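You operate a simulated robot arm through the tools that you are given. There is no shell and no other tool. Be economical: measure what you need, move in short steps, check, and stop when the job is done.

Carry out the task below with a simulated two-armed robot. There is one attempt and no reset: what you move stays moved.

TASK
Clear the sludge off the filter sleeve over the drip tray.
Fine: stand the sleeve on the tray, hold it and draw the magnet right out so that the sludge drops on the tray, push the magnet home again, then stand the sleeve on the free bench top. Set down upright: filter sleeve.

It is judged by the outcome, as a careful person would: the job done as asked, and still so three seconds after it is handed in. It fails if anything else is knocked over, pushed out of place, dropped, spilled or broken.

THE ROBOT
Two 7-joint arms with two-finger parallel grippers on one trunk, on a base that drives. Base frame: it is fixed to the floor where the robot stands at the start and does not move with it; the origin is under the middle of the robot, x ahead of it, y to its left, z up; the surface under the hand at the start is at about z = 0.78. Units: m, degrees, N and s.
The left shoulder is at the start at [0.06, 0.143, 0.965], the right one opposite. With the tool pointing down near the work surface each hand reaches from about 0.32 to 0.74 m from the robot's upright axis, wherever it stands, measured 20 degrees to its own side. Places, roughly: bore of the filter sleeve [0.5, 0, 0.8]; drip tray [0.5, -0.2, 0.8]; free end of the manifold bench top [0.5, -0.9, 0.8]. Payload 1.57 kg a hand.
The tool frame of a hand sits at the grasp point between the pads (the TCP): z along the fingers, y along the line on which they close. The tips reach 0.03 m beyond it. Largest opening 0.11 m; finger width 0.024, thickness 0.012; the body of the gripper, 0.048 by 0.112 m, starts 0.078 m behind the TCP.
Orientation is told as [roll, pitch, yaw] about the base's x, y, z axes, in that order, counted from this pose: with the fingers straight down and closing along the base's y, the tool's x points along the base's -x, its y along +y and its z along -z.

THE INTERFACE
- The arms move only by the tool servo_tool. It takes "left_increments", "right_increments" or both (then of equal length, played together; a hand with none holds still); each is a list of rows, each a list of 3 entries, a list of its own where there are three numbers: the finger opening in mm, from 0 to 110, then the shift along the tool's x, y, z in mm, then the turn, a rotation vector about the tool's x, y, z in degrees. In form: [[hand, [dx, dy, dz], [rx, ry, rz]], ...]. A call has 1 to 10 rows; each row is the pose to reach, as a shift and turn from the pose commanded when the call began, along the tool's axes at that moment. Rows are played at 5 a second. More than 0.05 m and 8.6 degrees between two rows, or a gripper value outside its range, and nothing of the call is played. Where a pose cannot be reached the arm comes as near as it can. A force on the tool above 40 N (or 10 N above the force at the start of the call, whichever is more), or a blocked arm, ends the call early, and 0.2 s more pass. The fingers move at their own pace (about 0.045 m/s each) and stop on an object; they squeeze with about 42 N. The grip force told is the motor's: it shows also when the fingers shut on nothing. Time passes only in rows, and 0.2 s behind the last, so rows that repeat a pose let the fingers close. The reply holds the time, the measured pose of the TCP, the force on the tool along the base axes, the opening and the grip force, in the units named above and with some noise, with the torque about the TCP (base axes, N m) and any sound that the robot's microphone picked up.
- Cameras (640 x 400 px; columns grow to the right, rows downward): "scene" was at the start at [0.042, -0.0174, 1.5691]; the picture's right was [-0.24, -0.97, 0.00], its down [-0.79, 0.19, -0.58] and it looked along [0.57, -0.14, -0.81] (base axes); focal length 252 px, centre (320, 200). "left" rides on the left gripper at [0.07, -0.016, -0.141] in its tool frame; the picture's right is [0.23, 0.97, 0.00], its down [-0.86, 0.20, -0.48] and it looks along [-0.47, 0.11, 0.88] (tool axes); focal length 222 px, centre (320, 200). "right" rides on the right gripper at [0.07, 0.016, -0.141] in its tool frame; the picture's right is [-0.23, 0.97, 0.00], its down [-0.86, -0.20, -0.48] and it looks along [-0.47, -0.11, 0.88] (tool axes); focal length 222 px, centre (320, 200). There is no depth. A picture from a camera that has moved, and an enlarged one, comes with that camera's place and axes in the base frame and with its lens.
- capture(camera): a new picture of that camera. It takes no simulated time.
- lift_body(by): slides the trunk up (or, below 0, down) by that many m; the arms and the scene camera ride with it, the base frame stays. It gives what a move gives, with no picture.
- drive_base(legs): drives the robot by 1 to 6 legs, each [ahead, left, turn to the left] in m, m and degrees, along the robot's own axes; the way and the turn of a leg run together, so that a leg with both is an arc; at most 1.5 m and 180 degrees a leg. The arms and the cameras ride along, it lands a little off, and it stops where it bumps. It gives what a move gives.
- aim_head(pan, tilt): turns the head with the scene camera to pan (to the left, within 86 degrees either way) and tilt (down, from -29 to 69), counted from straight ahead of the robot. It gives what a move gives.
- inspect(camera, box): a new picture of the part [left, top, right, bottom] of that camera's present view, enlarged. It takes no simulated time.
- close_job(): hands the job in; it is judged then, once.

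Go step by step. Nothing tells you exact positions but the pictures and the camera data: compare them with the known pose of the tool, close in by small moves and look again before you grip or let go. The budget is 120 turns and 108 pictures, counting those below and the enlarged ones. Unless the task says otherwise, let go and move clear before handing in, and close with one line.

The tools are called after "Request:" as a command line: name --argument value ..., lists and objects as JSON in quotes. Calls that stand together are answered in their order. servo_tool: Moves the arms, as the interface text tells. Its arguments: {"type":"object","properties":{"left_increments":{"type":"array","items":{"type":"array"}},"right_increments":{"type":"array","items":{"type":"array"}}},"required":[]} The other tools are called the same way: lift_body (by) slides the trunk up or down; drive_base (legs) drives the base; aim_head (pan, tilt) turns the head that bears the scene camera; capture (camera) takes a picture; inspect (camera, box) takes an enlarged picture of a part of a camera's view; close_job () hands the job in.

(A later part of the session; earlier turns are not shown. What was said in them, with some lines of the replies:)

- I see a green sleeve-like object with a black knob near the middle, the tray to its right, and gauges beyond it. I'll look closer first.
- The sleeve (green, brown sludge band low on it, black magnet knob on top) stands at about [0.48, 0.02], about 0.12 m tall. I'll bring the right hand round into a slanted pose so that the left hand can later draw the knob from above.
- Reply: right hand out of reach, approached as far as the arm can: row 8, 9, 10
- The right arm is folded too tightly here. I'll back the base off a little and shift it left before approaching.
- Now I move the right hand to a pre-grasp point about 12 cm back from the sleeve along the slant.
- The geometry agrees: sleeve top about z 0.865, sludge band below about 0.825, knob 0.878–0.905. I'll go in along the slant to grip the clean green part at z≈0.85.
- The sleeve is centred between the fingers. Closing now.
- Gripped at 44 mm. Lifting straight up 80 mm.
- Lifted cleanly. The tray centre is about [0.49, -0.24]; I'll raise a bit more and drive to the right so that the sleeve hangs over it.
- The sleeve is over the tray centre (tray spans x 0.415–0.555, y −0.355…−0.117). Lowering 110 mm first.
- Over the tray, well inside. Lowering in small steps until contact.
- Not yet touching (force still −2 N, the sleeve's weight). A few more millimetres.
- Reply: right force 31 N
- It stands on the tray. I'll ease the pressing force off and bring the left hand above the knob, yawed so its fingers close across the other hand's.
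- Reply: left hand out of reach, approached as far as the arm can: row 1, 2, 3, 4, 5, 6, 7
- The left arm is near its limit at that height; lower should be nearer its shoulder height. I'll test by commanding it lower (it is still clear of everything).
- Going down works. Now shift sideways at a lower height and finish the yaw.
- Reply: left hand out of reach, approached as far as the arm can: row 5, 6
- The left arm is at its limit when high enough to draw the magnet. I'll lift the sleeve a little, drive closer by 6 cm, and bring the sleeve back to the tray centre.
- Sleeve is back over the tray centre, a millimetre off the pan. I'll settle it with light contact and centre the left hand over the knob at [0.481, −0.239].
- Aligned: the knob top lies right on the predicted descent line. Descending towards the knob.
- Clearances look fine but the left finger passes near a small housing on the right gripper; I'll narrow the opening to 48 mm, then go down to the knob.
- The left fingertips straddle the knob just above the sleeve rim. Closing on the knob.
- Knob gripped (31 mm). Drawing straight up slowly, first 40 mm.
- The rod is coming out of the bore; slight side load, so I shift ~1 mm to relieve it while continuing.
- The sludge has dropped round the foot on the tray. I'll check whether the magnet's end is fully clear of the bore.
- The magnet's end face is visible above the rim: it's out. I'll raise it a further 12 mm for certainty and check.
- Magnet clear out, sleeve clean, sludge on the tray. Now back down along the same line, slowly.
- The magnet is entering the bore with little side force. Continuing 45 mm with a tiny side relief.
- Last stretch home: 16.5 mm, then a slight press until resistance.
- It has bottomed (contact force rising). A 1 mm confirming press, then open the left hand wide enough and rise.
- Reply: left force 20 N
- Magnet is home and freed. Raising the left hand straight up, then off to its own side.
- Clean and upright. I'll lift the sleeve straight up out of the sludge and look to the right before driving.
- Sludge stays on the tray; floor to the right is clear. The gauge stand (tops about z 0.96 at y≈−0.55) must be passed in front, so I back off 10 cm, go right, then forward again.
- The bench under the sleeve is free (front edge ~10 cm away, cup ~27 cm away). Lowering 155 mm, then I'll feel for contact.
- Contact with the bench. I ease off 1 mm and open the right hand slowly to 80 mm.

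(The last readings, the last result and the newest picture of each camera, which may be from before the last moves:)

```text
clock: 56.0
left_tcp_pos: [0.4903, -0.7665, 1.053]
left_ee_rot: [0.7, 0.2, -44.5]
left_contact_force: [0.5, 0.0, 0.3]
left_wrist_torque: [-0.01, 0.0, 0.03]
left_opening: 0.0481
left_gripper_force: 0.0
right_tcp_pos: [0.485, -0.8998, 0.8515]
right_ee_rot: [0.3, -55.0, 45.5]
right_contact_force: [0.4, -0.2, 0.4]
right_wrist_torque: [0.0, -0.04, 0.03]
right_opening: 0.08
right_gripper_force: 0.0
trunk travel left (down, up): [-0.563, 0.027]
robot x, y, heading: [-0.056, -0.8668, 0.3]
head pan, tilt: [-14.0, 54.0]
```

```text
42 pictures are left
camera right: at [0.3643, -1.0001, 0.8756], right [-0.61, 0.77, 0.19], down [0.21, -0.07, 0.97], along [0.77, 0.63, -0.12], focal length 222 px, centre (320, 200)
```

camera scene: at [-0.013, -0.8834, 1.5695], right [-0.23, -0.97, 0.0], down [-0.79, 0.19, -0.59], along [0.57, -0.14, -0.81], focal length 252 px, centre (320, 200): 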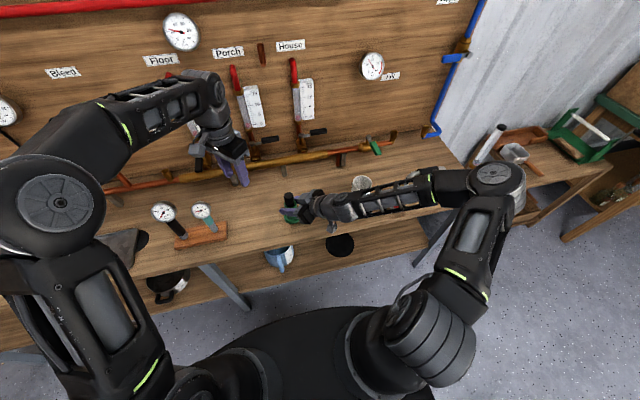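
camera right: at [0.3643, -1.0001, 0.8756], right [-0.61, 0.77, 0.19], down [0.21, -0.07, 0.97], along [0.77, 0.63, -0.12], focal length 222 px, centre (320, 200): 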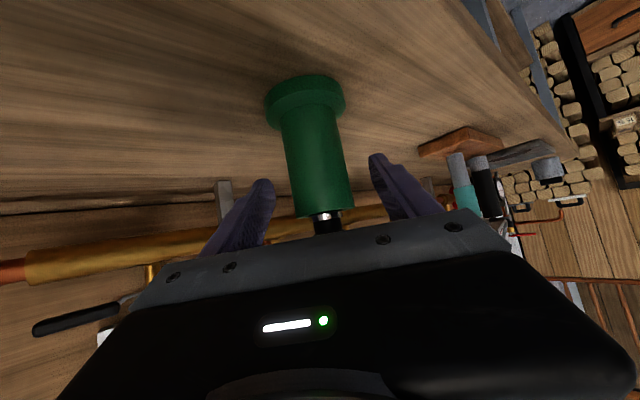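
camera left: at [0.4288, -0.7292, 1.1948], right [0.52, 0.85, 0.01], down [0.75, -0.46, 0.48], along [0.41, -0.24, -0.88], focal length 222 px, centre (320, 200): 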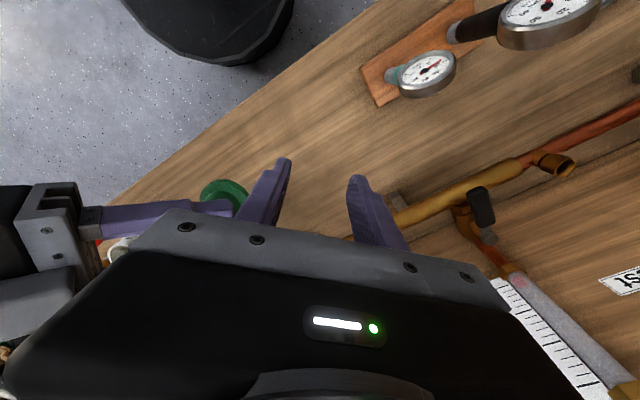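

The sleeve stands freely and clean. Backing the right hand out along its slant.

Request:
servo_tool --right_increments '[[80, [0, 0, -20], [0, 0, 0]], [80, [0, 0, -45], [0, 0, 0]], [80, [0, 0, -75], [0, 0, 0]], [80, [0, 0, -105], [0, 0, 0]], [80, [0, 0, -130], [0, 0, 0]], [80, [0, 0, -130], [0, 0, 0]]]'

Request:
inspect --camera "right" --box '[220, 50, 420, 220]'

Request:
capture --camera "scene"

Request:
aim_head --pan 40 --tilt 45

Request:
capture --camera "scene"

```text
clock: 57.4
left_tcp_pos: [0.491, -0.7657, 1.0527]
left_ee_rot: [0.7, 0.2, -44.3]
left_contact_force: [0.0, 0.1, 0.3]
left_wrist_torque: [-0.02, 0.0, -0.02]
left_opening: 0.048
left_gripper_force: 0.1
right_tcp_pos: [0.4103, -0.9779, 0.9255]
right_ee_rot: [0.3, -54.9, 45.5]
right_contact_force: [-0.7, -0.5, -1.1]
right_wrist_torque: [0.0, -0.01, 0.01]
right_opening: 0.0801
right_gripper_force: 0.0
trunk travel left (down, up): [-0.563, 0.027]
robot x, y, heading: [-0.0554, -0.8664, 0.3]
head pan, tilt: [-14.0, 54.0]
```

```text
2.35 times, centred on (320, 135) of right
camera zoom: at [0.2896, -1.0765, 0.9505], right [-0.61, 0.77, 0.19], down [0.21, -0.07, 0.97], along [0.77, 0.63, -0.12], focal length 523 px, centre (320, 353)
```

zoom: 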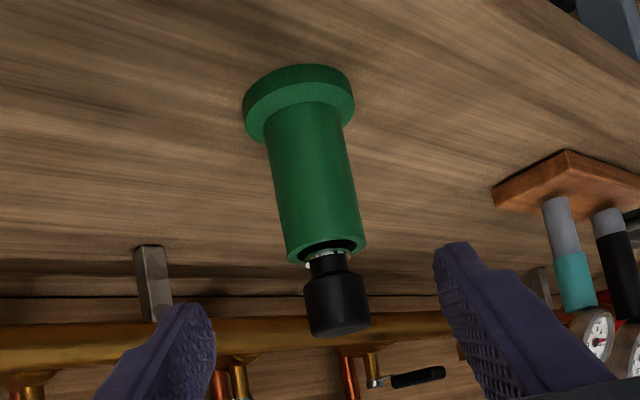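

```text
40 pictures are left
camera scene: at [-0.0128, -0.8834, 1.5695], right [-0.23, -0.97, 0.0], down [-0.79, 0.19, -0.59], along [0.57, -0.14, -0.81], focal length 252 px, centre (320, 200)
```

scene: 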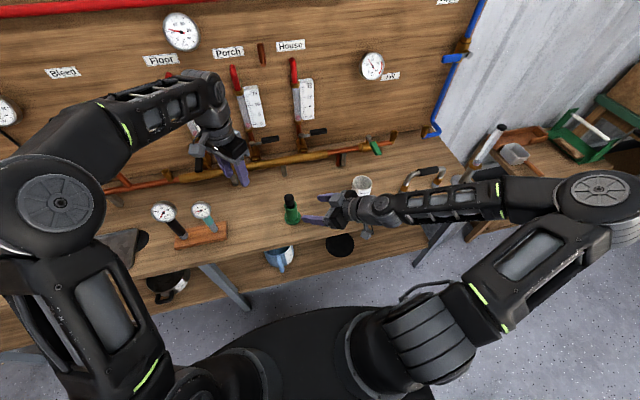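

```text
clock: 58.6
left_tcp_pos: [0.4907, -0.7648, 1.0525]
left_ee_rot: [0.7, 0.2, -44.4]
left_contact_force: [0.2, -0.6, -0.5]
left_wrist_torque: [0.02, -0.02, -0.01]
left_opening: 0.0481
left_gripper_force: 0.0
right_tcp_pos: [0.411, -0.9771, 0.9254]
right_ee_rot: [0.2, -55.0, 45.5]
right_contact_force: [-0.1, -0.4, -0.3]
right_wrist_torque: [-0.01, 0.02, 0.02]
right_opening: 0.08
right_gripper_force: 0.1
trunk travel left (down, up): [-0.563, 0.027]
robot x, y, heading: [-0.0561, -0.865, 0.3]
head pan, tilt: [40.0, 45.0]
```

```text
39 pictures are left
camera scene: at [-0.0225, -0.8136, 1.5817], right [0.65, -0.76, 0.0], down [-0.54, -0.46, -0.71], along [0.54, 0.46, -0.71], focal length 252 px, centre (320, 200)
```

scene: 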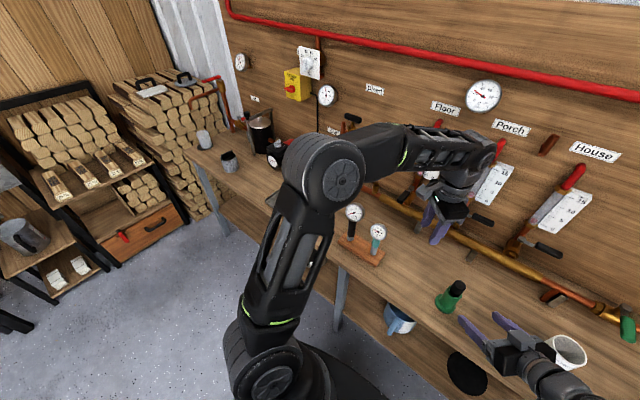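

The sleeve stands upright with the magnet home. One last check of the items under the right forearm by raising it.

Request:
servo_tool --right_increments '[[80, [-25, 0, -17], [0, 0, 0]], [80, [-50, 0, -35], [0, 0, 0]], [80, [-82, 0, -57], [0, 0, 0]], [80, [-82, 0, -57], [0, 0, 0]]]'

Request:
aim_head --pan -20 --tilt 50

Request:
capture --camera "scene"

```text
clock: 59.6
left_tcp_pos: [0.4914, -0.7652, 1.0531]
left_ee_rot: [0.8, 0.3, -44.5]
left_contact_force: [0.2, -1.0, 0.4]
left_wrist_torque: [-0.01, 0.02, 0.02]
left_opening: 0.0477
left_gripper_force: 0.0
right_tcp_pos: [0.4121, -0.9774, 1.0245]
right_ee_rot: [0.3, -54.9, 45.4]
right_contact_force: [-0.6, -0.3, -0.2]
right_wrist_torque: [0.04, -0.03, 0.01]
right_opening: 0.0799
right_gripper_force: 0.1
trunk travel left (down, up): [-0.563, 0.027]
robot x, y, heading: [-0.054, -0.8655, 0.7]
head pan, tilt: [40.0, 45.0]
```

```text
clock: 60.9
left_tcp_pos: [0.4905, -0.764, 1.0535]
left_ee_rot: [0.7, 0.3, -44.5]
left_contact_force: [0.2, 0.0, 0.3]
left_wrist_torque: [0.0, -0.03, 0.03]
left_opening: 0.0477
left_gripper_force: 0.0
right_tcp_pos: [0.412, -0.9761, 1.0252]
right_ee_rot: [0.2, -55.1, 45.5]
right_contact_force: [0.1, 0.3, -0.2]
right_wrist_torque: [-0.01, -0.01, 0.04]
right_opening: 0.0802
right_gripper_force: 0.1
trunk travel left (down, up): [-0.563, 0.027]
robot x, y, heading: [-0.0523, -0.8681, 0.3]
head pan, tilt: [-20.0, 50.0]
```

```text
38 pictures are left
camera scene: at [-0.0117, -0.892, 1.5748], right [-0.33, -0.94, 0.0], down [-0.72, 0.25, -0.64], along [0.61, -0.21, -0.77], focal length 252 px, centre (320, 200)
```

scene: 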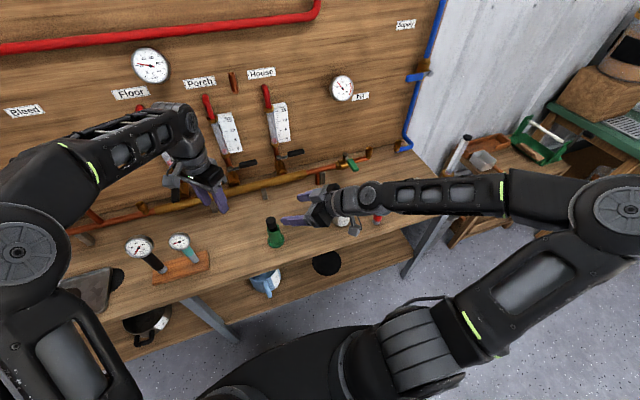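

Nothing looks disturbed: the cup and the red item are still in place, and both hands are clear of the sleeve. Handing in.

Request:
close_job

```text
The job is handed in.
```

The job is handed in: the sludge dropped onto the drip tray, the magnet is pushed home, and the clean filter sleeve stands upright on the free bench top.
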